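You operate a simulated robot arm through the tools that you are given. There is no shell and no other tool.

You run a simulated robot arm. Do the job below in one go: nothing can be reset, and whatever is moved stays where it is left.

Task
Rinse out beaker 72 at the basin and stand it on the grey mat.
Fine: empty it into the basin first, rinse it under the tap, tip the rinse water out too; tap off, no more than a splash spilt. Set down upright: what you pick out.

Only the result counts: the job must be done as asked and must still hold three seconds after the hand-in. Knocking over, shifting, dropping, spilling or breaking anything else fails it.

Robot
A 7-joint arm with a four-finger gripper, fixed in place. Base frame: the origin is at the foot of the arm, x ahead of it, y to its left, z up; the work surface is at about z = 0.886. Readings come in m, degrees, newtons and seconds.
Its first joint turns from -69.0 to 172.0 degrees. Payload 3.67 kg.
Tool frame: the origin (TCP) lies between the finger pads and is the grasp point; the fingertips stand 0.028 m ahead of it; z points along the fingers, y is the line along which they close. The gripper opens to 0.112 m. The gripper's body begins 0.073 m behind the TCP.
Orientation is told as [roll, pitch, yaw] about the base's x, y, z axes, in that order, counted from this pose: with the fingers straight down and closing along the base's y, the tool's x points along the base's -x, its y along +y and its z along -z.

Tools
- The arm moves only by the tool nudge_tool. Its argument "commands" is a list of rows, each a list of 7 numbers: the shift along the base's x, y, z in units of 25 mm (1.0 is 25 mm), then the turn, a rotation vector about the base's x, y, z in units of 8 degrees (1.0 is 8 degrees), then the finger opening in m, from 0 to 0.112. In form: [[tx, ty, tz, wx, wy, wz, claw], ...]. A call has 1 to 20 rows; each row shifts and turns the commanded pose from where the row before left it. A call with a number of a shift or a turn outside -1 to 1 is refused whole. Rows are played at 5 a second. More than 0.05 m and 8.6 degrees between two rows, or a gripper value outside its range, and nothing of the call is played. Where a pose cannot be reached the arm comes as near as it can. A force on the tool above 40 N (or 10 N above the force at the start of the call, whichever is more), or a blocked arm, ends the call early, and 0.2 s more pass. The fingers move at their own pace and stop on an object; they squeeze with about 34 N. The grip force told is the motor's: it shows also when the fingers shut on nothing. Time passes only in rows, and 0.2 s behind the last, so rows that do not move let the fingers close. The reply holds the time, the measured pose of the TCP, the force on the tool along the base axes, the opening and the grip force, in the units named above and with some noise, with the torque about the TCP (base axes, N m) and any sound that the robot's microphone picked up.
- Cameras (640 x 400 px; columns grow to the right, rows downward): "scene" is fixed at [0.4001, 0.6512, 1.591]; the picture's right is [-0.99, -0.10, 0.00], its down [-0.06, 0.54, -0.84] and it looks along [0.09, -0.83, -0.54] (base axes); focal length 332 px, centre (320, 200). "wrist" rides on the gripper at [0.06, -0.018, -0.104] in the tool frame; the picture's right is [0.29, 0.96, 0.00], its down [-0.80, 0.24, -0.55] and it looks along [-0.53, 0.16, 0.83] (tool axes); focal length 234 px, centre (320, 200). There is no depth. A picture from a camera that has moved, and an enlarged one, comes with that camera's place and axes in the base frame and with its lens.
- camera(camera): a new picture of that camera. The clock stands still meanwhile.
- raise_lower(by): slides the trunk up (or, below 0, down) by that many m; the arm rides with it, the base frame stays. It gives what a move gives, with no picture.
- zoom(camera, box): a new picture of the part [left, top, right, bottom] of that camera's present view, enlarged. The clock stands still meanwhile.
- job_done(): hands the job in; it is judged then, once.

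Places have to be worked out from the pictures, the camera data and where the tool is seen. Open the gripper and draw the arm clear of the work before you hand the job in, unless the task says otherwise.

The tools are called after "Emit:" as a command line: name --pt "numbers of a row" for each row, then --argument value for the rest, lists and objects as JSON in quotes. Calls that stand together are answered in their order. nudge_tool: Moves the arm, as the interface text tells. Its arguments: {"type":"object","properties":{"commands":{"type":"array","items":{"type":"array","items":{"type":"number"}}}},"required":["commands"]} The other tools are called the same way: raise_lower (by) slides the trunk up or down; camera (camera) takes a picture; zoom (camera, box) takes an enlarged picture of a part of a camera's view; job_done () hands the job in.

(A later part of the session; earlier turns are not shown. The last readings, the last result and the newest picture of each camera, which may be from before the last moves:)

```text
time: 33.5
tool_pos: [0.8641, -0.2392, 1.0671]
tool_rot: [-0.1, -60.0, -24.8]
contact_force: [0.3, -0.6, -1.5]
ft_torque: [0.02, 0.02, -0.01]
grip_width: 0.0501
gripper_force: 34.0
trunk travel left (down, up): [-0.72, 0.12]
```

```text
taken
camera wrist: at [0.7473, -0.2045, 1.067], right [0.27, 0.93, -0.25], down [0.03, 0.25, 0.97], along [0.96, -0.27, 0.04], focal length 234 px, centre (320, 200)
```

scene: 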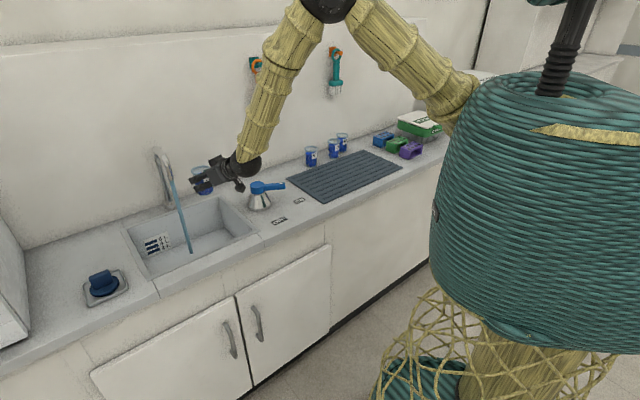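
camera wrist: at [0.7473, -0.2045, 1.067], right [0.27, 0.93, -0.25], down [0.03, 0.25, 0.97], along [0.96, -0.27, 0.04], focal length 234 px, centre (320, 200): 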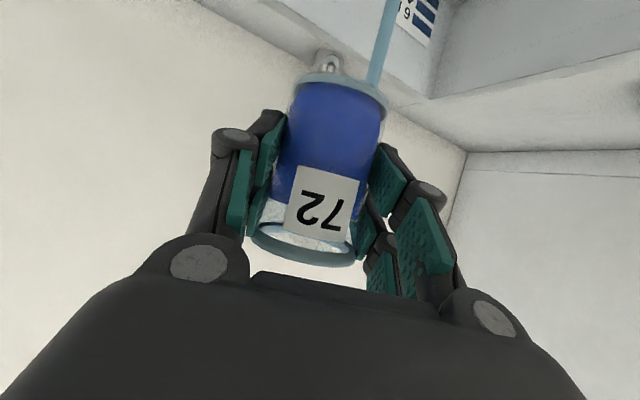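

The beaker is over the basin at e.g. (0.864, -0.239), stream about 0.12 m behind it. I'll lower slightly to z ≈ 1.03 and begin tipping it to the left about the tool's horizontal axis, checking the tracking at ~30°.

Emit:
nudge_tool --pt "0 0 -0.5 0 0 0 0.03" --pt "0 0 -0.6 0 0 0 0.03" --pt "0 0 -0.4 -0.3 0.14 0 0.03" --pt "0 0 0 -0.567 0.262 0 0.03" --pt "0 0 0 -0.567 0.262 0 0.03" --pt "0 0 0 -0.567 0.262 0 0.03" --pt "0 0 0 -0.567 0.262 0 0.03" --pt "0 0 0 -0.567 0.262 0 0.03" --pt "0 0 0 0 0 0 0.03"

Emit:
camera --camera "wrist"

Emit:
zoom --camera "scene" --box '[110, 90, 310, 270]'

```text
time: 35.5
tool_pos: [0.8628, -0.2524, 1.0277]
tool_rot: [-44.9, -50.2, 11.3]
contact_force: [-0.8, 0.1, -1.1]
ft_torque: [0.0, 0.0, 0.0]
grip_width: 0.0501
gripper_force: 34.2
trunk travel left (down, up): [-0.72, 0.12]
```

```text
taken
camera wrist: at [0.7478, -0.214, 1.0371], right [0.19, 0.73, -0.65], down [0.22, 0.62, 0.76], along [0.96, -0.29, -0.04], focal length 234 px, centre (320, 200)
```

wrist: 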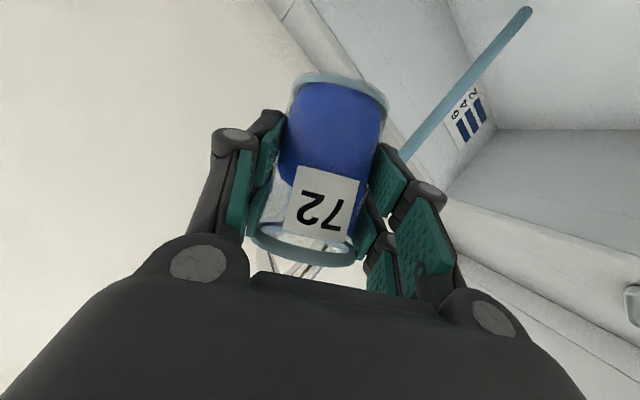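

```text
2.22 times, centred on (210, 180) of scene
camera zoom: at [0.4001, 0.6512, 1.591], right [-0.99, -0.1, 0.0], down [-0.06, 0.54, -0.84], along [0.09, -0.83, -0.54], focal length 738 px, centre (564, 244)
```

zoom: 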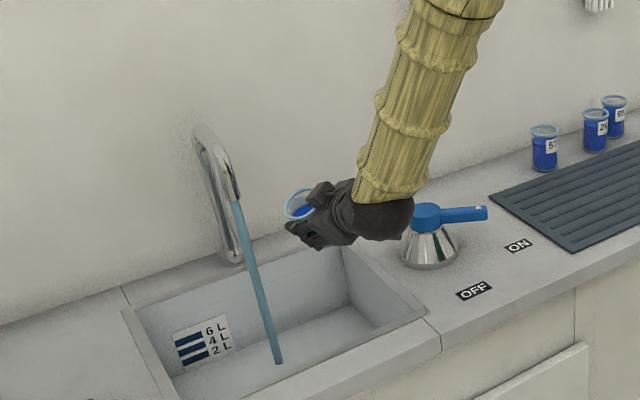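

Tilt is ~27° as intended with no spill yet, but the tool has drifted ~13 mm in y, hinting at a nearby joint limit in this direction. I'll go back upright and test the other direction before spilling anything.

Emit:
nudge_tool --pt "0 0 0 0.567 -0.262 0 0.03" --pt "0 0 0 0.567 -0.262 0 0.03" --pt "0 0 0 0.567 -0.262 0 0.03" --pt "0 0 0 0.567 -0.262 0 0.03" --pt "0 0 0 0.567 -0.262 0 0.03" --pt "0 0 0 0.3 -0.14 0 0.03" --pt "0 0 0 0 0 0 0.03"

```text
time: 37.1
tool_pos: [0.8644, -0.2379, 1.0296]
tool_rot: [-0.1, -60.0, -24.9]
contact_force: [-0.3, 0.0, -0.6]
ft_torque: [0.01, 0.02, 0.01]
grip_width: 0.0502
gripper_force: 34.0
trunk travel left (down, up): [-0.72, 0.12]
```

It returned precisely to upright. Now the same test tipping to the right, up to ~27°.

Emit:
nudge_tool --pt "0 0 0 0.3 -0.14 0 0.03" --pt "0 0 0 0.567 -0.262 0 0.03" --pt "0 0 0 0.567 -0.262 0 0.03" --pt "0 0 0 0.567 -0.262 0 0.03" --pt "0 0 0 0.567 -0.262 0 0.03" --pt "0 0 0 0.567 -0.262 0 0.03" --pt "0 0 0 0 0 0 0.03"

Emit:
camera --camera "wrist"

```text
time: 38.7
tool_pos: [0.8633, -0.2373, 1.029]
tool_rot: [46.2, -50.1, -63.6]
contact_force: [-0.1, 0.2, -1.6]
ft_torque: [-0.04, 0.02, -0.03]
grip_width: 0.0502
gripper_force: 34.3
trunk travel left (down, up): [-0.72, 0.12]
```

```text
taken
camera wrist: at [0.7474, -0.2006, 1.0219], right [0.28, 0.94, 0.22], down [-0.17, -0.18, 0.97], along [0.95, -0.31, 0.11], focal length 234 px, centre (320, 200)
```

wrist: 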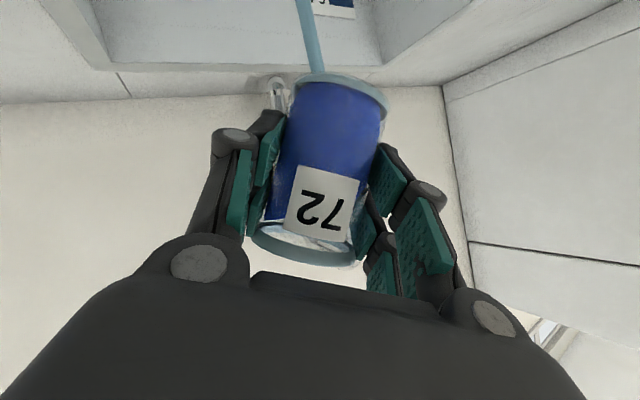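

Right tipping tracks exactly. I'll shift the beaker ~7 cm toward the basin's centre (so the pour lands well inside), then continue tipping slowly to about 70°.

Emit:
nudge_tool --pt "0.2 0.4 0 0 0 0 0.03" --pt "0.27 0.55 0 0 0 0 0.03" --pt "0.27 0.55 0 0 0 0 0.03" --pt "0.27 0.55 0 0 0 0 0.03" --pt "0.2 0.45 0 0 0 0 0.03" --pt "0 0 0 0.454 -0.21 0 0.03" --pt "0 0 0 0.454 -0.21 0 0.03" --pt "0 0 0 0.454 -0.21 0 0.03" --pt "0 0 0 0.454 -0.21 0 0.03" --pt "0 0 0 0.454 -0.21 0 0.03" --pt "0 0 0 0.454 -0.21 0 0.03" --pt "0 0 0 0.454 -0.21 0 0.03" --pt "0 0 0 0.454 -0.21 0 0.03" --pt "0 0 0 0.454 -0.21 0 0.03" --pt "0 0 0 0.454 -0.21 0 0.03" --pt "0 0 0 0 0 0 0.03"

Emit:
camera --camera "wrist"

Emit:
zoom --camera "scene" --box '[110, 90, 310, 270]'

```text
time: 42.1
tool_pos: [0.8944, -0.1752, 1.0288]
tool_rot: [78.2, -19.2, -82.9]
contact_force: [-0.1, -0.2, -0.5]
ft_torque: [-0.03, 0.0, -0.01]
grip_width: 0.0501
gripper_force: 33.9
trunk travel left (down, up): [-0.72, 0.12]
```

```text
taken
camera wrist: at [0.7824, -0.1311, 1.0133], right [0.12, 0.6, 0.79], down [-0.41, -0.69, 0.59], along [0.9, -0.4, 0.16], focal length 234 px, centre (320, 200)
```

wrist: 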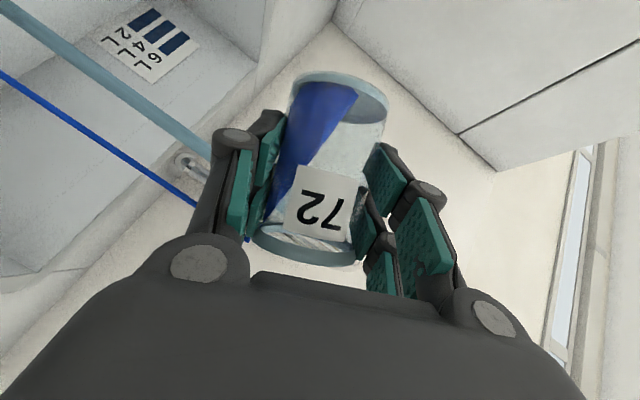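

```text
2.22 times, centred on (210, 180) of scene
camera zoom: at [0.4001, 0.6512, 1.591], right [-0.99, -0.1, 0.0], down [-0.06, 0.54, -0.84], along [0.09, -0.83, -0.54], focal length 738 px, centre (564, 244)
```

zoom: 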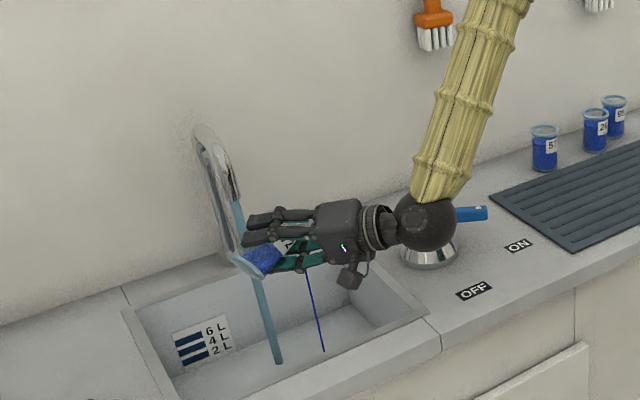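

Blue liquid is pouring in a thin stream well inside the basin. I'll continue tipping to about 112° and hold to drain.

Emit:
nudge_tool --pt "0 0 0 0.454 -0.21 0 0.03" --pt "0 0 0 0.454 -0.21 0 0.03" --pt "0 0 0 0.454 -0.21 0 0.03" --pt "0 0 0 0.454 -0.21 0 0.03" --pt "0 0 0 0.454 -0.21 0 0.03" --pt "0 0 0 0.454 -0.21 0 0.03" --pt "0 0 0 0.454 -0.21 0 0.03" --pt "0 0 0 0.454 -0.21 0 0.03" --pt "0 0 0 0.454 -0.21 0 0.03" --pt "0 0 0 0.454 -0.21 0 0.03" --pt "0 0 0 0.454 -0.21 0 0.03" --pt "0 0 0 0 0 0 0.03" --pt "0 0 0 0 0 0 0.03" --pt "0 0 0 0 0 0 0.03" --pt "0 0 0 0 0 0 0.03"

Emit:
camera --camera "wrist"

Emit:
zoom --camera "scene" --box '[110, 90, 310, 270]'

```text
time: 45.3
tool_pos: [0.895, -0.1737, 1.0297]
tool_rot: [101.0, 18.8, -83.0]
contact_force: [-0.3, 0.1, 0.2]
ft_torque: [0.0, -0.01, -0.02]
grip_width: 0.0498
gripper_force: 33.8
trunk travel left (down, up): [-0.72, 0.12]
```

```text
taken
camera wrist: at [0.7876, -0.1187, 1.0138], right [-0.18, -0.05, 0.98], down [-0.49, -0.86, -0.13], along [0.85, -0.5, 0.13], focal length 234 px, centre (320, 200)
```

wrist: 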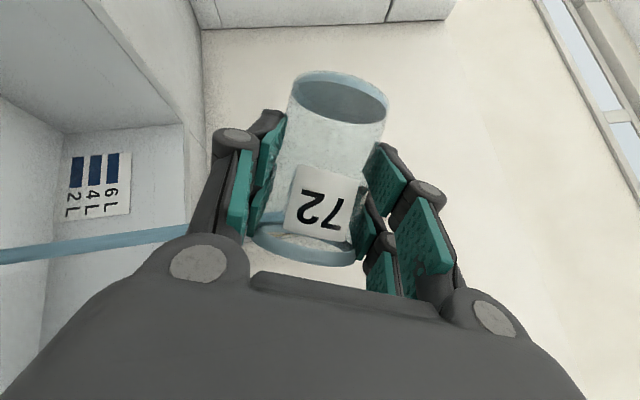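

```text
2.22 times, centred on (210, 180) of scene
camera zoom: at [0.4001, 0.6512, 1.591], right [-0.99, -0.1, 0.0], down [-0.06, 0.54, -0.84], along [0.09, -0.83, -0.54], focal length 738 px, centre (564, 244)
```

zoom: 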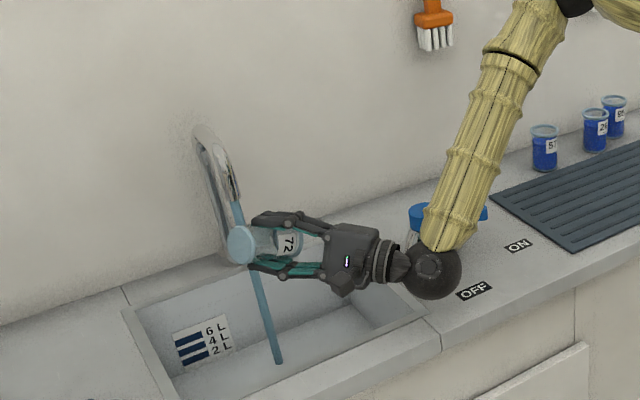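

The beaker is drained empty. I'll turn it back upright by the same amount.

Emit:
nudge_tool --pt "0 0 0 -0.6335 0.293 0 0.03" --pt "0 0 0 -0.6335 0.293 0 0.03" --pt "0 0 0 -0.6335 0.293 0 0.03" --pt "0 0 0 -0.6335 0.293 0 0.03" --pt "0 0 0 -0.6335 0.293 0 0.03" --pt "0 0 0 -0.6335 0.293 0 0.03" --pt "0 0 0 -0.6335 0.293 0 0.03" --pt "0 0 0 -0.6335 0.293 0 0.03" --pt "0 0 0 -0.6335 0.293 0 0.03" --pt "0 0 0 -0.6335 0.293 0 0.03" --pt "0 0 0 -0.6335 0.293 0 0.03" --pt "0 0 0 -0.6335 0.293 0 0.03" --pt "0 0 0 -0.6335 0.293 0 0.03" --pt "0 0 0 -0.6335 0.293 0 0.03" --pt "0 0 0 -0.6335 0.293 0 0.03" --pt "0 0 0 -0.6335 0.293 0 0.03" --pt "0 0 0 -0.6335 0.293 0 0.03" --pt "0 0 0 -0.6335 0.293 0 0.03" --pt "0 0 0 -0.6335 0.293 0 0.03" --pt "0 0 0 -0.6335 0.293 0 0.03"

Emit:
camera --camera "wrist"

Emit:
zoom --camera "scene" --box '[110, 100, 260, 240]'

```text
time: 49.5
tool_pos: [0.8935, -0.1769, 1.029]
tool_rot: [-0.5, -60.2, -24.5]
contact_force: [0.1, 0.4, 0.3]
ft_torque: [-0.01, 0.0, -0.03]
grip_width: 0.0497
gripper_force: 33.9
trunk travel left (down, up): [-0.72, 0.12]
```

```text
taken
camera wrist: at [0.7768, -0.141, 1.0301], right [0.27, 0.93, -0.25], down [0.03, 0.26, 0.97], along [0.96, -0.27, 0.04], focal length 234 px, centre (320, 200)
```

wrist: 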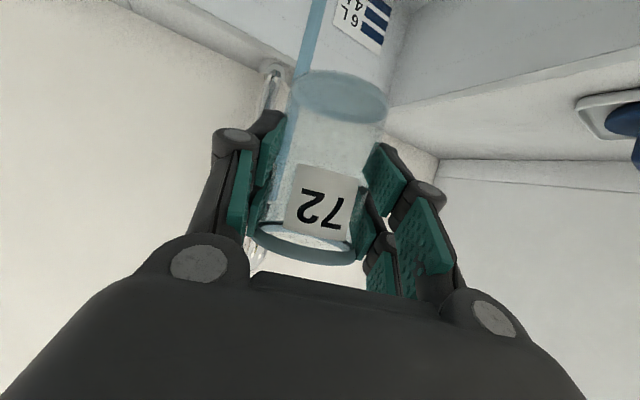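

```text
2.86 times, centred on (185, 170) of scene
camera zoom: at [0.4001, 0.6512, 1.591], right [-0.99, -0.1, 0.0], down [-0.06, 0.54, -0.84], along [0.09, -0.83, -0.54], focal length 948 px, centre (706, 286)
```

zoom: 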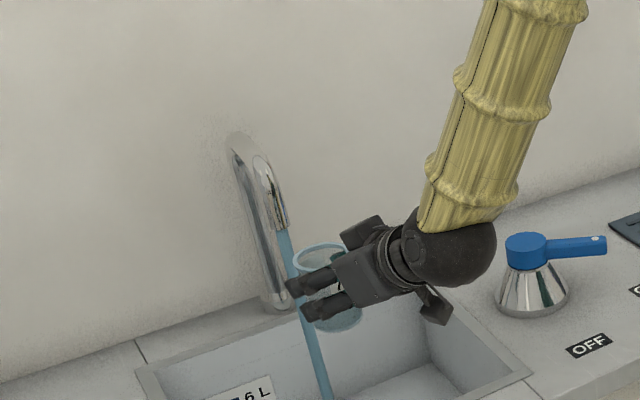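

Upright again and empty. From two wrist views plus the scene, the stream is at about (0.993, -0.250). I'll lower to z ≈ 0.985 and move in so the beaker's mouth is under the spout (rim ≈ 1.02, outlet ≈ 1.055).

Emit:
nudge_tool --pt "0 0 -0.88 0 0 0 0.03" --pt "0 0 -0.88 0 0 0 0.03" --pt "0.6 -0.44 0 0 0 0 0.03" --pt "0.66 -0.49 0 0 0 0 0.03" --pt "0.66 -0.49 0 0 0 0 0.03" --pt "0.66 -0.49 0 0 0 0 0.03" --pt "0.66 -0.49 0 0 0 0 0.03" --pt "0.66 -0.49 0 0 0 0 0.03" --pt "0 0 0 0 0 0 0.03"

Emit:
camera --camera "wrist"

Emit:
zoom --camera "scene" --box '[120, 130, 230, 260]'

```text
time: 51.5
tool_pos: [0.9909, -0.2479, 0.9864]
tool_rot: [-0.3, -60.2, -24.6]
contact_force: [0.1, -0.4, -2.0]
ft_torque: [0.0, 0.0, 0.0]
grip_width: 0.0501
gripper_force: 34.0
trunk travel left (down, up): [-0.72, 0.12]
```

```text
taken
camera wrist: at [0.8743, -0.2132, 0.9865], right [0.27, 0.93, -0.25], down [0.03, 0.25, 0.97], along [0.96, -0.27, 0.04], focal length 234 px, centre (320, 200)
```

wrist: 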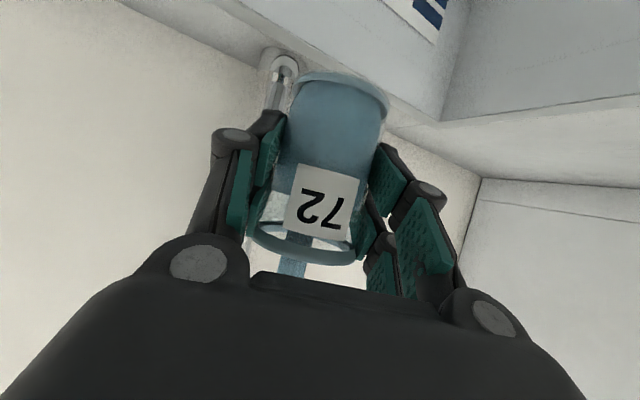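

```text
3.08 times, centred on (175, 195) of scene
camera zoom: at [0.4001, 0.6512, 1.591], right [-0.99, -0.1, 0.0], down [-0.06, 0.54, -0.84], along [0.09, -0.83, -0.54], focal length 1021 px, centre (766, 215)
```

zoom: 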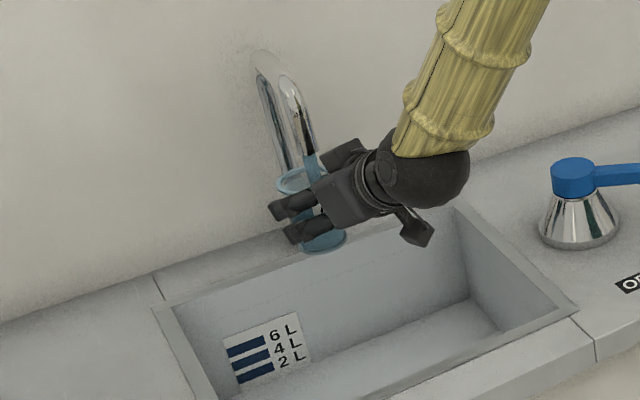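

The stream enters the mouth and the beaker is filling with clear water. I'll hold it there briefly for a proper rinse.

Emit:
nudge_tool --pt "0 0 0 0 0 0 0.03" --pt "0 0 0 0 0 0 0.03" --pt "0 0 0 0 0 0 0.03" --pt "0 0 0 0 0 0 0.03" --pt "0 0 0 0 0 0 0.03"

Emit:
camera --camera "wrist"

Emit:
zoom --camera "scene" --box '[120, 130, 230, 260]'

```text
time: 52.7
tool_pos: [0.99, -0.2481, 0.9857]
tool_rot: [-0.2, -60.1, -24.7]
contact_force: [0.2, 0.2, -1.6]
ft_torque: [0.0, 0.04, -0.01]
grip_width: 0.0501
gripper_force: 33.6
trunk travel left (down, up): [-0.72, 0.12]
```

```text
taken
camera wrist: at [0.8744, -0.2133, 0.9862], right [0.27, 0.93, -0.25], down [0.03, 0.25, 0.97], along [0.96, -0.27, 0.04], focal length 234 px, centre (320, 200)
```

wrist: 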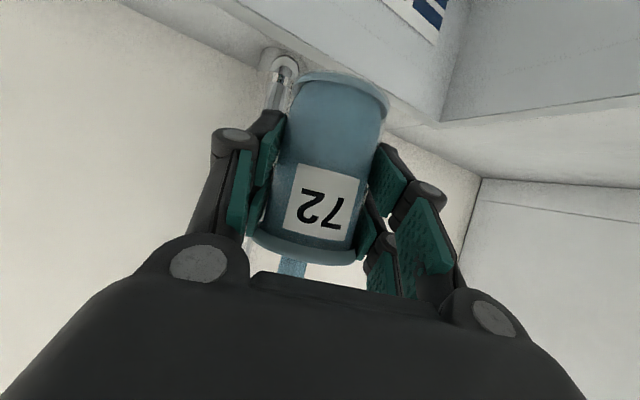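

```text
3.08 times, centred on (175, 195) of scene
camera zoom: at [0.4001, 0.6512, 1.591], right [-0.99, -0.1, 0.0], down [-0.06, 0.54, -0.84], along [0.09, -0.83, -0.54], focal length 1021 px, centre (766, 215)
```

zoom: 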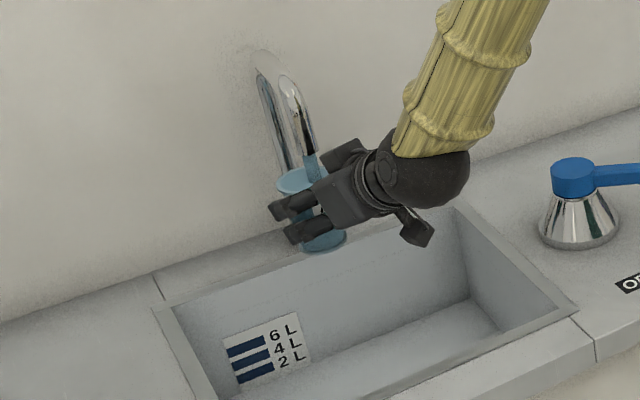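

The beaker is full to the brim with clean water. I'll draw it back out of the stream to the dump spot over the basin, rise to z ≈ 1.03 and begin tipping right.

Emit:
nudge_tool --pt "-0.3 0.22 0 0 0 0 0.03" --pt "-0.5 0.38 0 0 0 0 0.03" --pt "-0.6 0.45 0 0 0 0 0.03" --pt "-0.65 0.49 0 0 0 0 0.03" --pt "-0.65 0.49 0 0 0 0 0.03" --pt "-0.65 0.49 0 0 0 0 0.03" --pt "-0.5 0.4 0.5 0 0 0 0.03" --pt "0 0 0.8 0 0 0 0.03" --pt "0 0 0.46 0 0 0 0.03" --pt "0 0 0 0.454 -0.21 0 0.03" --pt "0 0 0 0.454 -0.21 0 0.03" --pt "0 0 0 0.454 -0.21 0 0.03" --pt "0 0 0 0.454 -0.21 0 0.03" --pt "0 0 0 0.454 -0.21 0 0.03" --pt "0 0 0 0.454 -0.21 0 0.03" --pt "0 0 0 0.454 -0.21 0 0.03" --pt "0 0 0 0.454 -0.21 0 0.03" --pt "0 0 0 0.454 -0.21 0 0.03" --pt "0 0 0 0.454 -0.21 0 0.03"

Emit:
camera --camera "wrist"

Emit:
zoom --camera "scene" --box '[110, 90, 310, 270]'

```text
time: 56.7
tool_pos: [0.8949, -0.1756, 1.0293]
tool_rot: [59.1, -41.5, -73.0]
contact_force: [-0.2, 0.0, -1.9]
ft_torque: [0.0, 0.01, 0.05]
grip_width: 0.05
gripper_force: 33.9
trunk travel left (down, up): [-0.72, 0.12]
```

```text
taken
camera wrist: at [0.7806, -0.1369, 1.0179], right [0.25, 0.87, 0.42], down [-0.26, -0.36, 0.9], along [0.93, -0.33, 0.14], focal length 234 px, centre (320, 200)
```

wrist: 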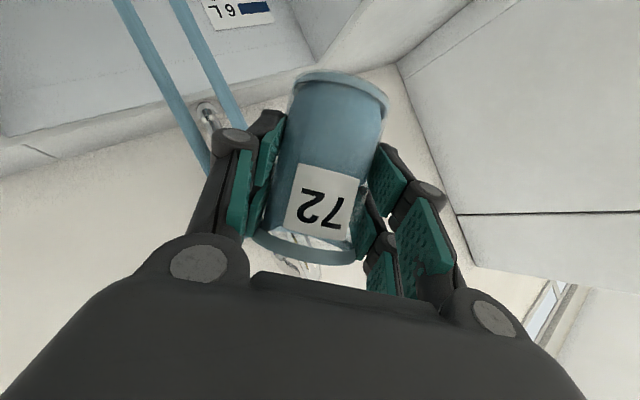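

```text
2.22 times, centred on (210, 180) of scene
camera zoom: at [0.4001, 0.6512, 1.591], right [-0.99, -0.1, 0.0], down [-0.06, 0.54, -0.84], along [0.09, -0.83, -0.54], focal length 738 px, centre (564, 244)
```

zoom: 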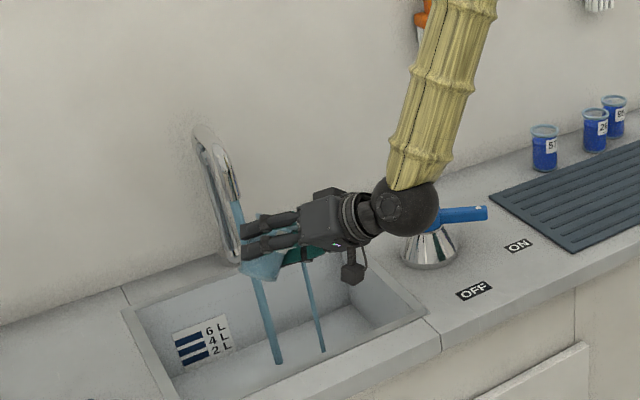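

Rinse water is pouring into the basin at ~40° tilt. I'll continue tipping to about 115° and hold to drain completely.

Emit:
nudge_tool --pt "0 0 0 0.454 -0.21 0 0.03" --pt "0 0 0 0.454 -0.21 0 0.03" --pt "0 0 0 0.454 -0.21 0 0.03" --pt "0 0 0 0.454 -0.21 0 0.03" --pt "0 0 0 0.454 -0.21 0 0.03" --pt "0 0 0 0.454 -0.21 0 0.03" --pt "0 0 0 0.454 -0.21 0 0.03" --pt "0 0 0 0.454 -0.21 0 0.03" --pt "0 0 0 0.454 -0.21 0 0.03" --pt "0 0 0 0.454 -0.21 0 0.03" --pt "0 0 0 0.454 -0.21 0 0.03" --pt "0 0 0 0.454 -0.21 0 0.03" --pt "0 0 0 0.454 -0.21 0 0.03" --pt "0 0 0 0.454 -0.21 0 0.03" --pt "0 0 0 0.454 -0.21 0 0.03" --pt "0 0 0 0.454 -0.21 0 0.03" --pt "0 0 0 0.454 -0.21 0 0.03" --pt "0 0 0 0.454 -0.21 0 0.03" --pt "0 0 0 0.454 -0.21 0 0.03" --pt "0 0 0 0 0 0 0.03"

Emit:
nudge_tool --pt "0 0 0 0 0 0 0.03" --pt "0 0 0 0 0 0 0.03" --pt "0 0 0 0 0 0 0.03" --pt "0 0 0 0 0 0 0.03" --pt "0 0 0 0 0 0 0.03"

Emit:
camera --camera "wrist"

Emit:
zoom --camera "scene" --box '[110, 90, 310, 270]'

```text
time: 60.9
tool_pos: [0.8954, -0.1754, 1.0304]
tool_rot: [103.6, 22.3, -82.2]
contact_force: [-0.1, -0.5, -0.3]
ft_torque: [-0.01, 0.0, 0.0]
grip_width: 0.0497
gripper_force: 34.4
trunk travel left (down, up): [-0.72, 0.12]
```

```text
time: 62.1
tool_pos: [0.8952, -0.176, 1.0286]
tool_rot: [103.6, 22.3, -82.1]
contact_force: [0.6, 0.3, 0.3]
ft_torque: [-0.01, 0.01, 0.01]
grip_width: 0.0496
gripper_force: 33.8
trunk travel left (down, up): [-0.72, 0.12]
```

```text
taken
camera wrist: at [0.7893, -0.1173, 1.0139], right [-0.21, -0.12, 0.97], down [-0.48, -0.85, -0.21], along [0.85, -0.51, 0.12], focal length 234 px, centre (320, 200)
```

wrist: 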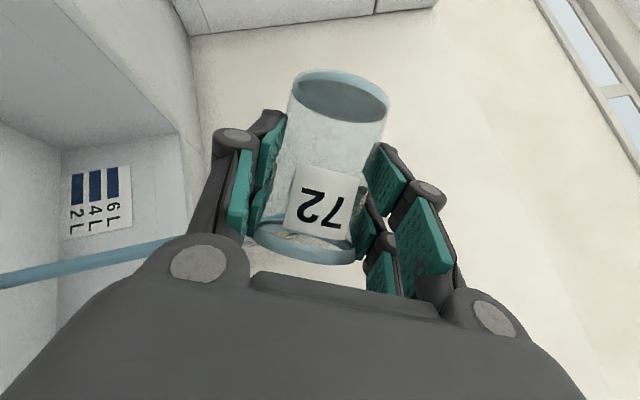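

```text
2.22 times, centred on (210, 180) of scene
camera zoom: at [0.4001, 0.6512, 1.591], right [-0.99, -0.1, 0.0], down [-0.06, 0.54, -0.84], along [0.09, -0.83, -0.54], focal length 738 px, centre (564, 244)
```

zoom: 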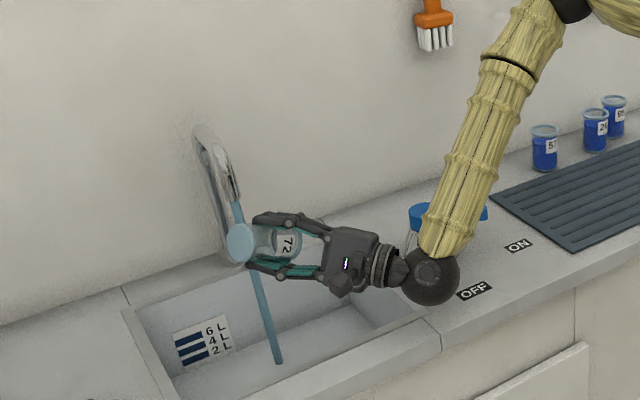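

The beaker is empty and clean. I'll turn it upright again by the same total (116°).

Emit:
nudge_tool --pt "0 0 0 -0.6583 0.3045 0 0.03" --pt "0 0 0 -0.6583 0.3045 0 0.03" --pt "0 0 0 -0.6583 0.3045 0 0.03" --pt "0 0 0 -0.6583 0.3045 0 0.03" --pt "0 0 0 -0.6583 0.3045 0 0.03" --pt "0 0 0 -0.6583 0.3045 0 0.03" --pt "0 0 0 -0.6583 0.3045 0 0.03" --pt "0 0 0 -0.6583 0.3045 0 0.03" --pt "0 0 0 -0.6583 0.3045 0 0.03" --pt "0 0 0 -0.6583 0.3045 0 0.03" --pt "0 0 0 -0.6583 0.3045 0 0.03" --pt "0 0 0 -0.6583 0.3045 0 0.03" --pt "0 0 0 -0.6583 0.3045 0 0.03" --pt "0 0 0 -0.6583 0.3045 0 0.03" --pt "0 0 0 -0.6583 0.3045 0 0.03" --pt "0 0 0 -0.6583 0.3045 0 0.03" --pt "0 0 0 -0.6583 0.3045 0 0.03" --pt "0 0 0 -0.6583 0.3045 0 0.03" --pt "0 0 0 -0.6583 0.3045 0 0.03" --pt "0 0 0 -0.6583 0.3045 0 0.03"

Emit:
camera --camera "wrist"

```text
time: 66.3
tool_pos: [0.8955, -0.1747, 1.0306]
tool_rot: [-0.7, -60.2, -24.2]
contact_force: [0.6, 0.4, 0.2]
ft_torque: [-0.01, 0.02, -0.01]
grip_width: 0.05
gripper_force: 33.6
trunk travel left (down, up): [-0.72, 0.12]
```

```text
taken
camera wrist: at [0.7785, -0.1398, 1.0304], right [0.27, 0.93, -0.26], down [0.03, 0.26, 0.97], along [0.96, -0.27, 0.04], focal length 234 px, centre (320, 200)
```

wrist: 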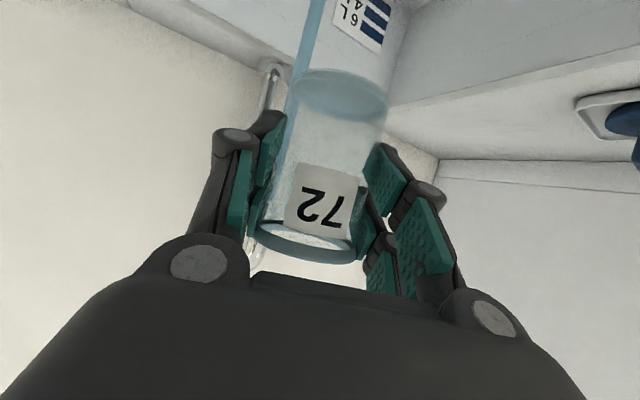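

Upright and empty. Now I'll carry it at z ≈ 1.075 back over the handle to above the mat at about (0.537, -0.594), turning yaw to -45°.

Emit:
nudge_tool --pt "-0.385 -0.45 0.6 0 0 -0.069 0.03" --pt "-0.616 -0.72 0.6 0 0 -0.11 0.03" --pt "-0.77 -0.901 0.6 0 0 -0.138 0.03" --pt "-0.77 -0.901 0 0 0 -0.138 0.03" --pt "-0.77 -0.901 0 0 0 -0.138 0.03" --pt "-0.77 -0.901 0 0 0 -0.138 0.03" --pt "-0.77 -0.901 0 0 0 -0.138 0.03" --pt "-0.77 -0.901 0 0 0 -0.138 0.03" --pt "-0.77 -0.901 0 0 0 -0.138 0.03" --pt "-0.77 -0.901 0 0 0 -0.138 0.03" --pt "-0.77 -0.901 0 0 0 -0.138 0.03" --pt "-0.77 -0.901 0 0 0 -0.138 0.03" --pt "-0.77 -0.901 0 0 0 -0.138 0.03" --pt "-0.77 -0.901 0 0 0 -0.138 0.03" --pt "-0.77 -0.901 0 0 0 -0.138 0.03" --pt "-0.77 -0.901 0 0 0 -0.138 0.03" --pt "-0.77 -0.901 0 0 0 -0.138 0.03" --pt "-0.77 -0.901 0 0 0 -0.138 0.03" --pt "-0.616 -0.72 0 0 0 -0.11 0.03" --pt "-0.385 -0.45 0 0 0 -0.069 0.03"

Emit:
camera --camera "scene"

Emit:
camera --camera "wrist"

```text
time: 70.5
tool_pos: [0.5369, -0.5967, 1.0754]
tool_rot: [-0.5, -59.9, -44.9]
contact_force: [-0.3, 0.8, -1.1]
ft_torque: [-0.01, -0.01, 0.04]
grip_width: 0.0495
gripper_force: 34.1
trunk travel left (down, up): [-0.72, 0.12]
```

```text
taken
```

scene: 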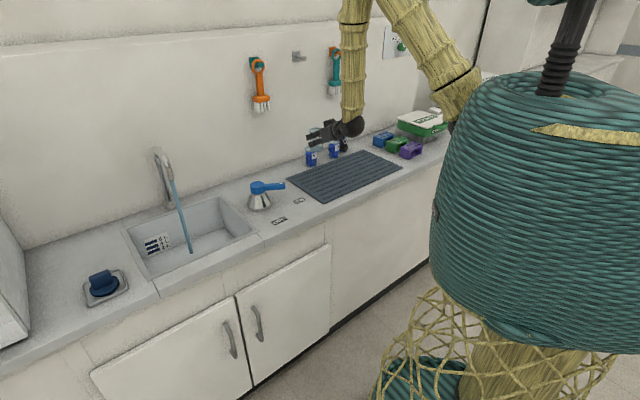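

```text
taken
camera wrist: at [0.4391, -0.5219, 1.0755], right [0.58, 0.77, -0.25], down [0.12, 0.23, 0.97], along [0.81, -0.59, 0.04], focal length 234 px, centre (320, 200)
```

wrist: 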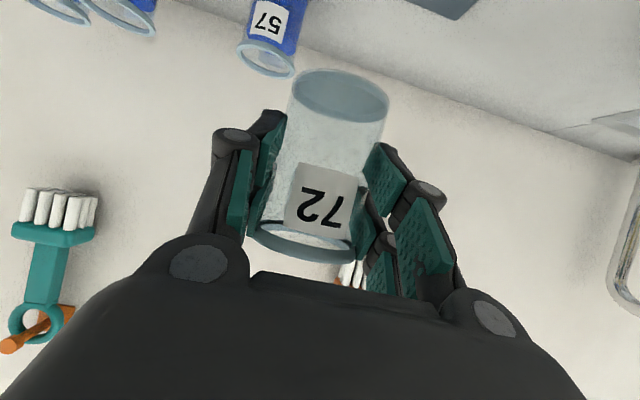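

Above the mat, level. I'll descend to z ≈ 0.953 (beaker bottom ≈ 0.907), just above the mat surface.

Emit:
nudge_tool --pt "0 0 -0.5 0 0 0 0.03" --pt "0 0 -0.8 0 0 0 0.03" --pt "0 0 -0.8 0 0 0 0.03" --pt "0 0 -0.8 0 0 0 0.03" --pt "0 0 -0.8 0 0 0 0.03" --pt "0 0 -0.7 0 0 0 0.03" --pt "0 0 -0.5 0 0 0 0.03" --pt "0 0 0 0 0 0 0.03"

Emit:
zoom --camera "scene" --box '[270, 90, 410, 210]'

Emit:
camera --camera "wrist"

```text
time: 72.3
tool_pos: [0.5384, -0.5932, 0.9533]
tool_rot: [-0.6, -60.2, -45.0]
contact_force: [0.2, 0.7, -0.1]
ft_torque: [-0.01, 0.04, 0.01]
grip_width: 0.0496
gripper_force: 34.0
trunk travel left (down, up): [-0.72, 0.12]
```

```text
3.33 times, centred on (340, 150) of scene
camera zoom: at [0.4001, 0.6512, 1.591], right [-0.99, -0.1, 0.0], down [-0.06, 0.54, -0.84], along [0.09, -0.83, -0.54], focal length 1106 px, centre (253, 367)
```

zoom: 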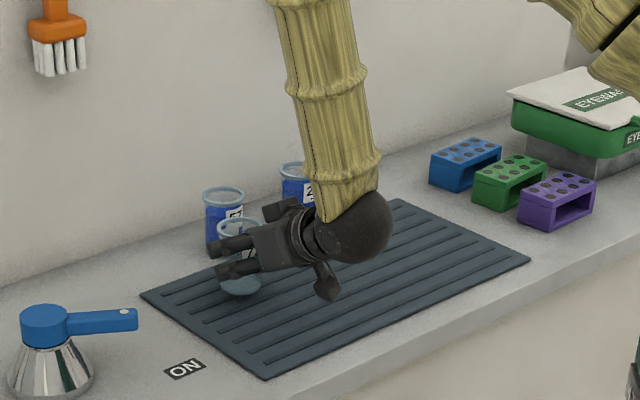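

```text
taken
camera wrist: at [0.4407, -0.5205, 0.9535], right [0.58, 0.77, -0.25], down [0.12, 0.23, 0.97], along [0.81, -0.59, 0.04], focal length 234 px, centre (320, 200)
```

wrist: 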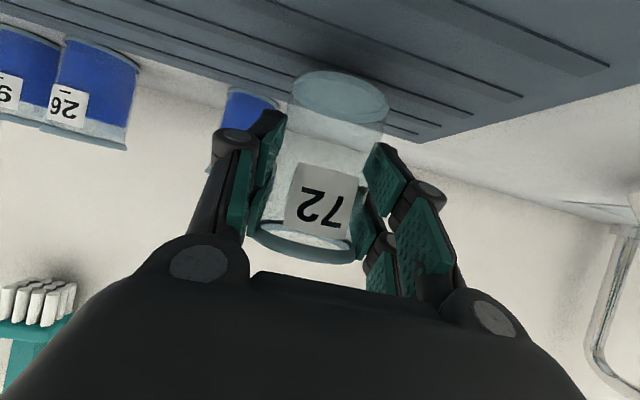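

About a centimetre of clearance remains. I'll lower gently in small steps (levelling the slight roll), watching the force for touch-down.

Emit:
nudge_tool --pt "0 0 -0.1 0.035 -0.035 0 0.03" --pt "0 0 -0.1 0 0 0 0.03" --pt "0 0 -0.1 0 0 0 0.03" --pt "0 0 0 0 0 0 0.03"

Emit:
nudge_tool --pt "0 0 -0.08 0 0 0 0.03" --pt "0 0 0 0 0 0 0.03"

Emit:
nudge_tool --pt "0 0 -0.08 0 0 0 0.03" --pt "0 0 0 0 0 0 0.03"

```text
time: 73.3
tool_pos: [0.5386, -0.5925, 0.9448]
tool_rot: [0.3, -60.0, -45.5]
contact_force: [-0.2, -0.8, 0.2]
ft_torque: [0.0, -0.04, 0.0]
grip_width: 0.0496
gripper_force: 33.6
trunk travel left (down, up): [-0.72, 0.12]
```

```text
time: 73.9
tool_pos: [0.5394, -0.593, 0.9418]
tool_rot: [0.3, -60.2, -45.6]
contact_force: [0.0, 0.5, -0.5]
ft_torque: [-0.02, -0.04, 0.0]
grip_width: 0.0499
gripper_force: 33.8
trunk travel left (down, up): [-0.72, 0.12]
```

```text
time: 74.5
tool_pos: [0.537, -0.5942, 0.9395]
tool_rot: [0.3, -60.1, -45.6]
contact_force: [0.5, -0.5, -0.6]
ft_torque: [0.0, 0.0, -0.02]
grip_width: 0.0495
gripper_force: 34.2
trunk travel left (down, up): [-0.72, 0.12]
```

No contact yet at z ≈ 0.9395 (bottom ≈ 0.893). I'll keep going down in 2 mm steps.

Emit:
nudge_tool --pt "0 0 -0.08 0 0 0 0.03" --pt "0 0 0 0 0 0 0.03"

Emit:
nudge_tool --pt "0 0 -0.06 0 0 0 0.03" --pt "0 0 0 0 0 0 0.03"

Emit:
zoom --camera "wrist" --box '[240, 40, 440, 180]'

```text
time: 75.1
tool_pos: [0.5382, -0.594, 0.9392]
tool_rot: [0.5, -60.1, -45.6]
contact_force: [1.7, -1.3, 9.0]
ft_torque: [0.11, 0.04, 0.0]
grip_width: 0.0497
gripper_force: 34.6
trunk travel left (down, up): [-0.72, 0.12]
```

```text
time: 75.7
tool_pos: [0.5386, -0.5929, 0.9413]
tool_rot: [0.4, -60.3, -45.7]
contact_force: [3.9, -4.8, 26.6]
ft_torque: [-0.1, -0.02, -0.05]
grip_width: 0.0493
gripper_force: 33.7
trunk travel left (down, up): [-0.72, 0.12]
```

```text
2.86 times, centred on (340, 110) of wrist
camera zoom: at [0.4406, -0.5203, 0.9392], right [0.58, 0.78, -0.25], down [0.11, 0.23, 0.97], along [0.81, -0.59, 0.05], focal length 669 px, centre (263, 457)
```

zoom: 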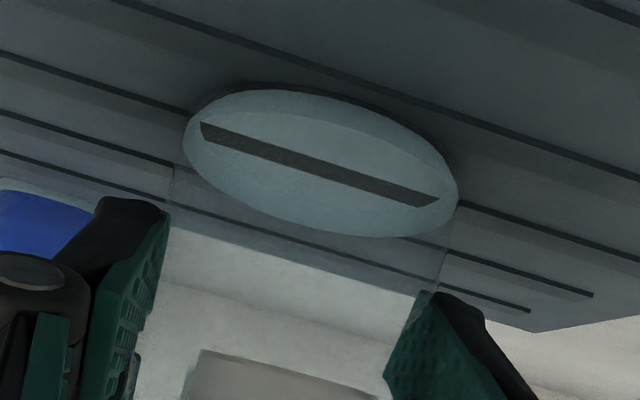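

Touch-down is clear (the base is on the mat's ribs). I'll relieve 2 mm of pressing, then open the fingers to release.

Emit:
nudge_tool --pt "0 0 0.08 0 0 0 0.03" --pt "0 0 0 0 0 0 0.03"

Emit:
nudge_tool --pt "0 0 0 0 0 0 0.06" --pt "0 0 0 0 0 0 0.085" --pt "0 0 0 0 0 0 0.085" --pt "0 0 0 0 0 0 0.085"

Emit:
camera --camera "wrist"

Emit:
zoom --camera "scene" --box '[270, 90, 410, 210]'

```text
time: 76.3
tool_pos: [0.5374, -0.5935, 0.9376]
tool_rot: [0.3, -60.2, -45.6]
contact_force: [4.0, -3.2, 14.7]
ft_torque: [-0.15, -0.24, 0.02]
grip_width: 0.0497
gripper_force: 33.4
trunk travel left (down, up): [-0.72, 0.12]
```

```text
time: 77.3
tool_pos: [0.539, -0.5938, 0.9396]
tool_rot: [0.3, -60.1, -45.6]
contact_force: [0.2, -0.1, 1.1]
ft_torque: [0.0, -0.02, 0.01]
grip_width: 0.085
gripper_force: 0.1
trunk travel left (down, up): [-0.72, 0.12]
```

```text
taken
camera wrist: at [0.4407, -0.5208, 0.9395], right [0.58, 0.78, -0.25], down [0.11, 0.23, 0.97], along [0.81, -0.59, 0.04], focal length 234 px, centre (320, 200)
```

wrist: 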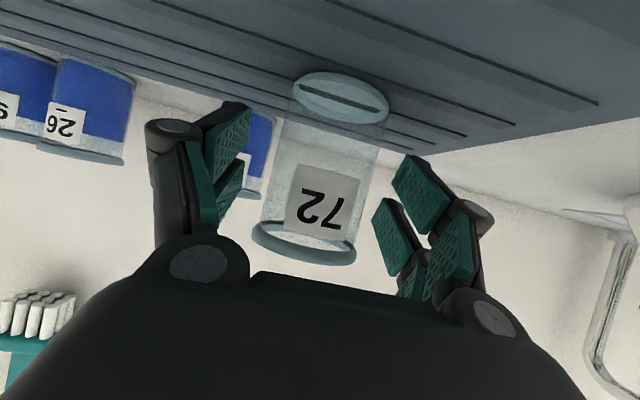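

```text
3.33 times, centred on (340, 150) of scene
camera zoom: at [0.4001, 0.6512, 1.591], right [-0.99, -0.1, 0.0], down [-0.06, 0.54, -0.84], along [0.09, -0.83, -0.54], focal length 1106 px, centre (253, 367)
```

zoom: 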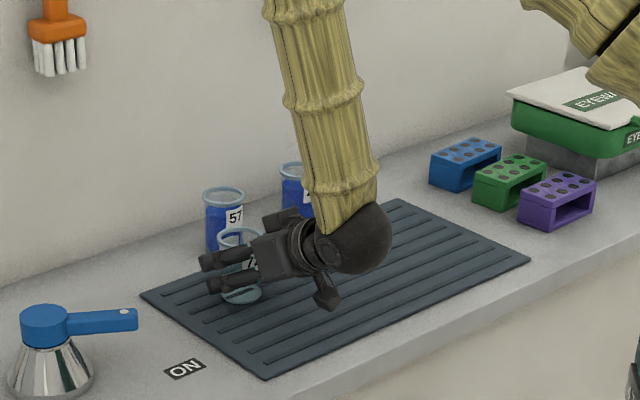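

Released: 72 stands upright on the mat. I'll withdraw the hand straight back along the fingers' axis, then rise.

Emit:
nudge_tool --pt "-0.3 0.3 0.1 0 0 0 0.085" --pt "-0.5 0.5 0.2 0 0 0 0.085" --pt "-0.6 0.6 0.3 0 0 0 0.085" --pt "-0.6 0.6 0.4 0 0 0 0.085" --pt "-0.6 0.6 0.5 0 0 0 0.085" --pt "-0.4 0.4 0.6 0 0 0 0.085" --pt "0 0 0.6 0 0 0 0.085" --pt "0 0 0 0 0 0 0.085"

Emit:
camera --camera "wrist"

Emit:
zoom --camera "scene" --box '[240, 90, 410, 230]'

```text
time: 79.1
tool_pos: [0.4935, -0.5404, 0.9863]
tool_rot: [0.3, -60.1, -45.6]
contact_force: [0.9, -1.3, -0.8]
ft_torque: [0.01, 0.01, 0.0]
grip_width: 0.0848
gripper_force: 0.1
out of reach, approached as far as the arm can: row 5, 6, 7
trunk travel left (down, up): [-0.72, 0.12]
```

```text
taken
camera wrist: at [0.3956, -0.4671, 0.9867], right [0.58, 0.78, -0.25], down [0.11, 0.23, 0.97], along [0.81, -0.59, 0.04], focal length 234 px, centre (320, 200)
```

wrist: 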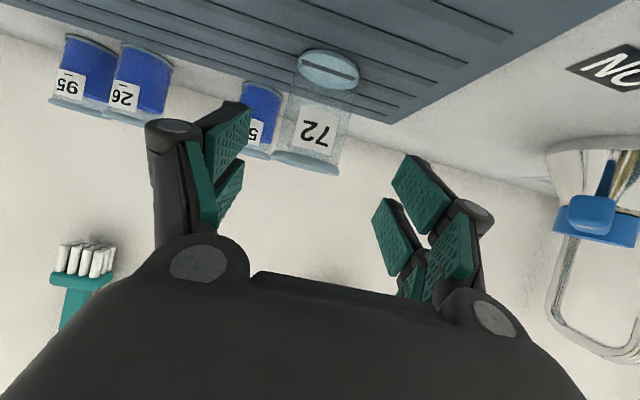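

```text
2.86 times, centred on (325, 160) of scene
camera zoom: at [0.4001, 0.6512, 1.591], right [-0.99, -0.1, 0.0], down [-0.06, 0.54, -0.84], along [0.09, -0.83, -0.54], focal length 948 px, centre (306, 314)
```

zoom: 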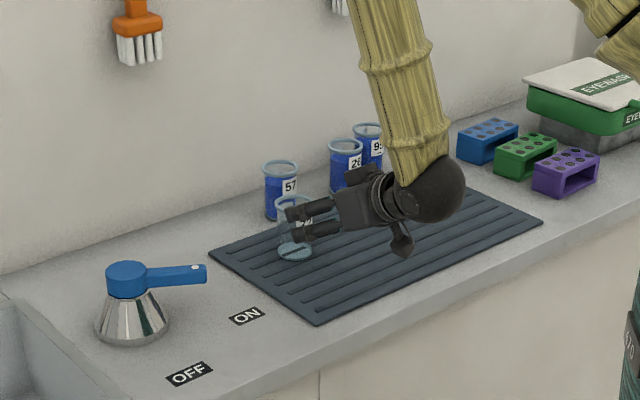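

Beaker 72 stands alone; the hand is clear by ~2 cm but at its inner reach limit for this tilt. I'll swing the tool to vertical (tips move away from the beaker), rise, and close the fingers.

Emit:
nudge_tool --pt "0 0 0 0.67 0.656 0 0.085" --pt "0 0 0 0.67 0.656 0 0.085" --pt "0 0 0.3 0.67 0.656 0 0.085" --pt "0 0 0.4 0.67 0.656 0 0.085" --pt "0 0 0.5 0.67 0.656 0 0.085" --pt "0 0 0.6 0.67 0.656 0 0.06" --pt "0 0 0.6 0.67 0.656 0 0.03" --pt "0 0 0.6 0.67 0.656 0 0.0" --pt "0 0 0 0 0 0 0.0"

Emit:
camera --camera "scene"

```text
time: 81.1
tool_pos: [0.4932, -0.5398, 1.0619]
tool_rot: [0.3, 0.0, -45.6]
contact_force: [0.5, 0.0, -0.4]
ft_torque: [-0.01, 0.01, -0.01]
grip_width: 0.0
gripper_force: 33.6
trunk travel left (down, up): [-0.72, 0.12]
```

```text
taken
```

scene: 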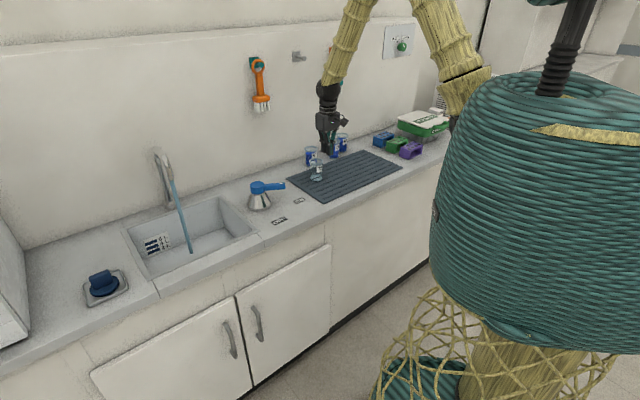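

Vertical and clear. Now to the mat side of the lever, at about (0.682, -0.448), staying at z ≈ 1.06.

Emit:
nudge_tool --pt "0.94 0.457 0 0 0 0.166 0.0" --pt "0.94 0.457 0 0 0 0.166 0.0" --pt "0.94 0.457 0 0 0 0.166 0.0" --pt "0.94 0.457 0 0 0 0.166 0.0" --pt "0.94 0.457 0 0 0 0.166 0.0" --pt "0.94 0.457 0 0 0 0.166 0.0" --pt "0.94 0.457 0 0 0 0.166 0.0" --pt "0.94 0.457 0 0 0 0.166 0.0" --pt "0 0 0 0 0 0 0.0"

Emit:
camera --camera "wrist"

Emit:
zoom --camera "scene" --box '[220, 90, 360, 220]'

```text
time: 83.1
tool_pos: [0.683, -0.4501, 1.0635]
tool_rot: [0.3, 0.0, -35.0]
contact_force: [-0.5, 0.1, -0.7]
ft_torque: [0.01, -0.03, 0.03]
grip_width: 0.0002
gripper_force: 33.7
trunk travel left (down, up): [-0.72, 0.12]
```

```text
taken
camera wrist: at [0.6219, -0.4302, 1.1669], right [0.31, 0.95, 0.01], down [0.79, -0.26, 0.56], along [0.53, -0.17, -0.83], focal length 234 px, centre (320, 200)
```

wrist: 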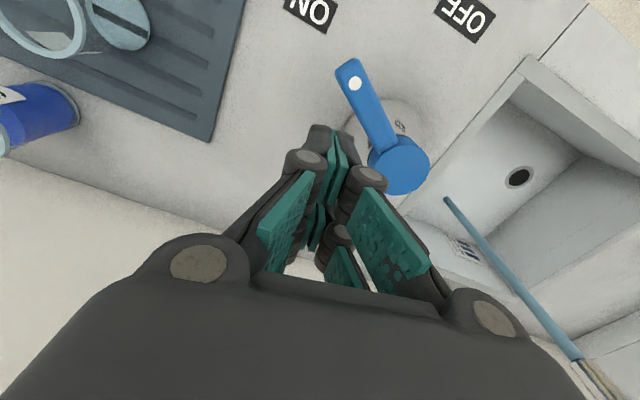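

```text
3.08 times, centred on (290, 155) of scene
camera zoom: at [0.4001, 0.6512, 1.591], right [-0.99, -0.1, 0.0], down [-0.06, 0.54, -0.84], along [0.09, -0.83, -0.54], focal length 1021 px, centre (412, 338)
```

zoom: 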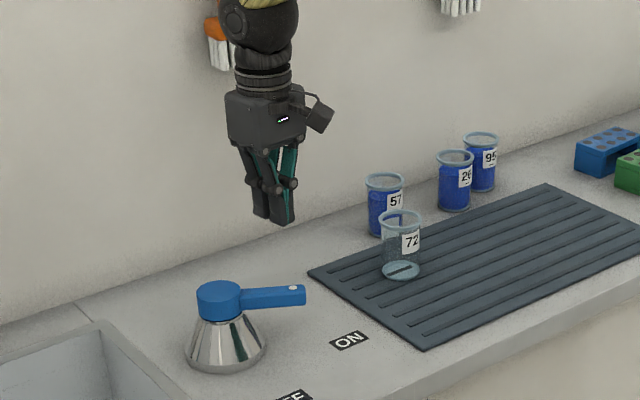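

72 stands upright on the mat; the fingertips are above the free side of the lever with ~26 mm sideways gap. I'll descend to z ≈ 0.966 beside the lever.

Emit:
nudge_tool --pt "0 0 -0.78 0 0 0 0.0" --pt "0 0 -0.78 0 0 0 0.0" --pt "0 0 -0.78 0 0 0 0.0" --pt "0 0 -0.78 0 0 0 0.0" --pt "0 0 -0.78 0 0 0 0.0" --pt "0 0 0 0 0 0 0.0"

Emit:
camera --camera "wrist"

```text
time: 84.5
tool_pos: [0.681, -0.4488, 0.9648]
tool_rot: [0.3, 0.0, -35.0]
contact_force: [-0.7, 1.0, 0.2]
ft_torque: [-0.02, -0.01, 0.01]
grip_width: 0.0001
gripper_force: 34.3
trunk travel left (down, up): [-0.72, 0.12]
```

```text
taken
camera wrist: at [0.6204, -0.4297, 1.0689], right [0.31, 0.95, 0.0], down [0.79, -0.26, 0.56], along [0.53, -0.17, -0.83], focal length 234 px, centre (320, 200)
```

wrist: 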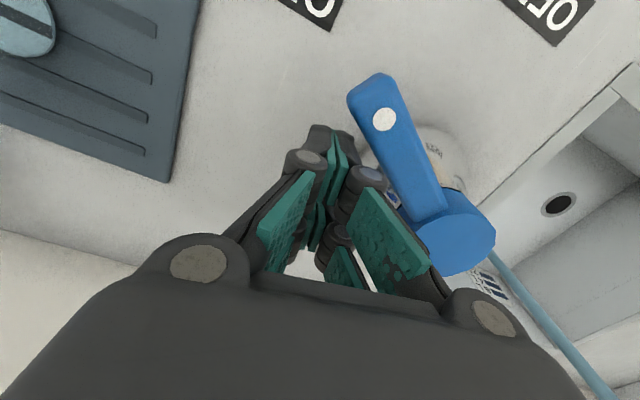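

The fingertips are on the far side of the lever with a visible gap. I'll push it along the arc back toward OFF.

Emit:
nudge_tool --pt "-0.133 0.509 0 0 0 0 0.0" --pt "-0.133 0.509 0 0 0 0 0.0" --pt "-0.188 0.366 0 0 0 0 0.0" --pt "-0.188 0.366 0 0 0 0 0.0" --pt "-0.076 0.379 0 0 0 0 0.0" --pt "-0.076 0.379 0 0 0 0 0.0" --pt "0.024 0.386 0 0 0 0 0.0" --pt "0.024 0.386 0 0 0 0 0.0" --pt "0.144 0.388 0 0 0 0 0.0" --pt "0.1 0.27 0 0 0 0 0.0" --pt "0 0 0 0 0 0 0.0"

Emit:
camera --camera "scene"

Emit:
camera --camera "wrist"

```text
time: 86.9
tool_pos: [0.6668, -0.3519, 0.9643]
tool_rot: [0.3, 0.0, -35.1]
contact_force: [-8.1, -17.4, 3.0]
ft_torque: [0.0, -0.03, -0.36]
grip_width: 0.0
gripper_force: 33.5
trunk travel left (down, up): [-0.72, 0.12]
```

```text
taken
```

scene: 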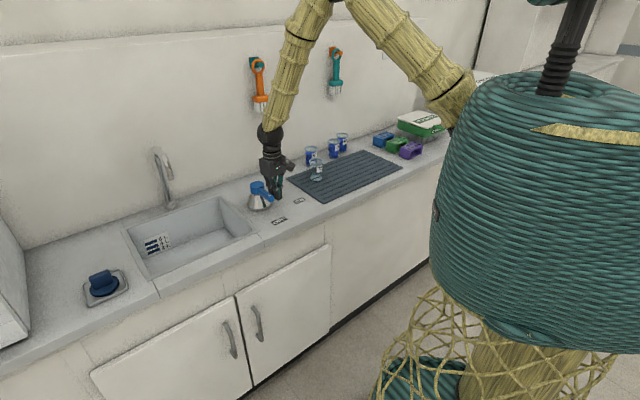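

```text
taken
camera wrist: at [0.6066, -0.3326, 1.0686], right [0.31, 0.95, 0.0], down [0.79, -0.26, 0.56], along [0.53, -0.17, -0.83], focal length 234 px, centre (320, 200)
```

wrist: 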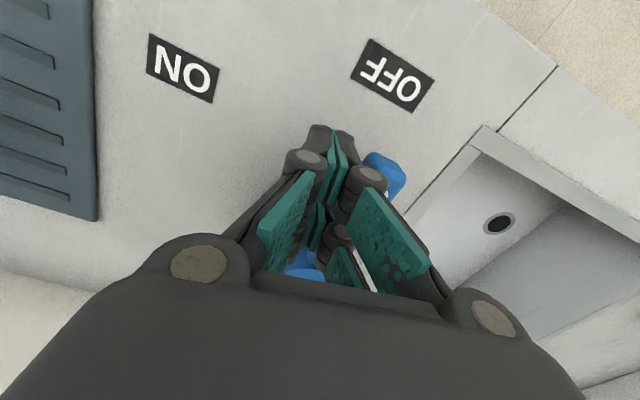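

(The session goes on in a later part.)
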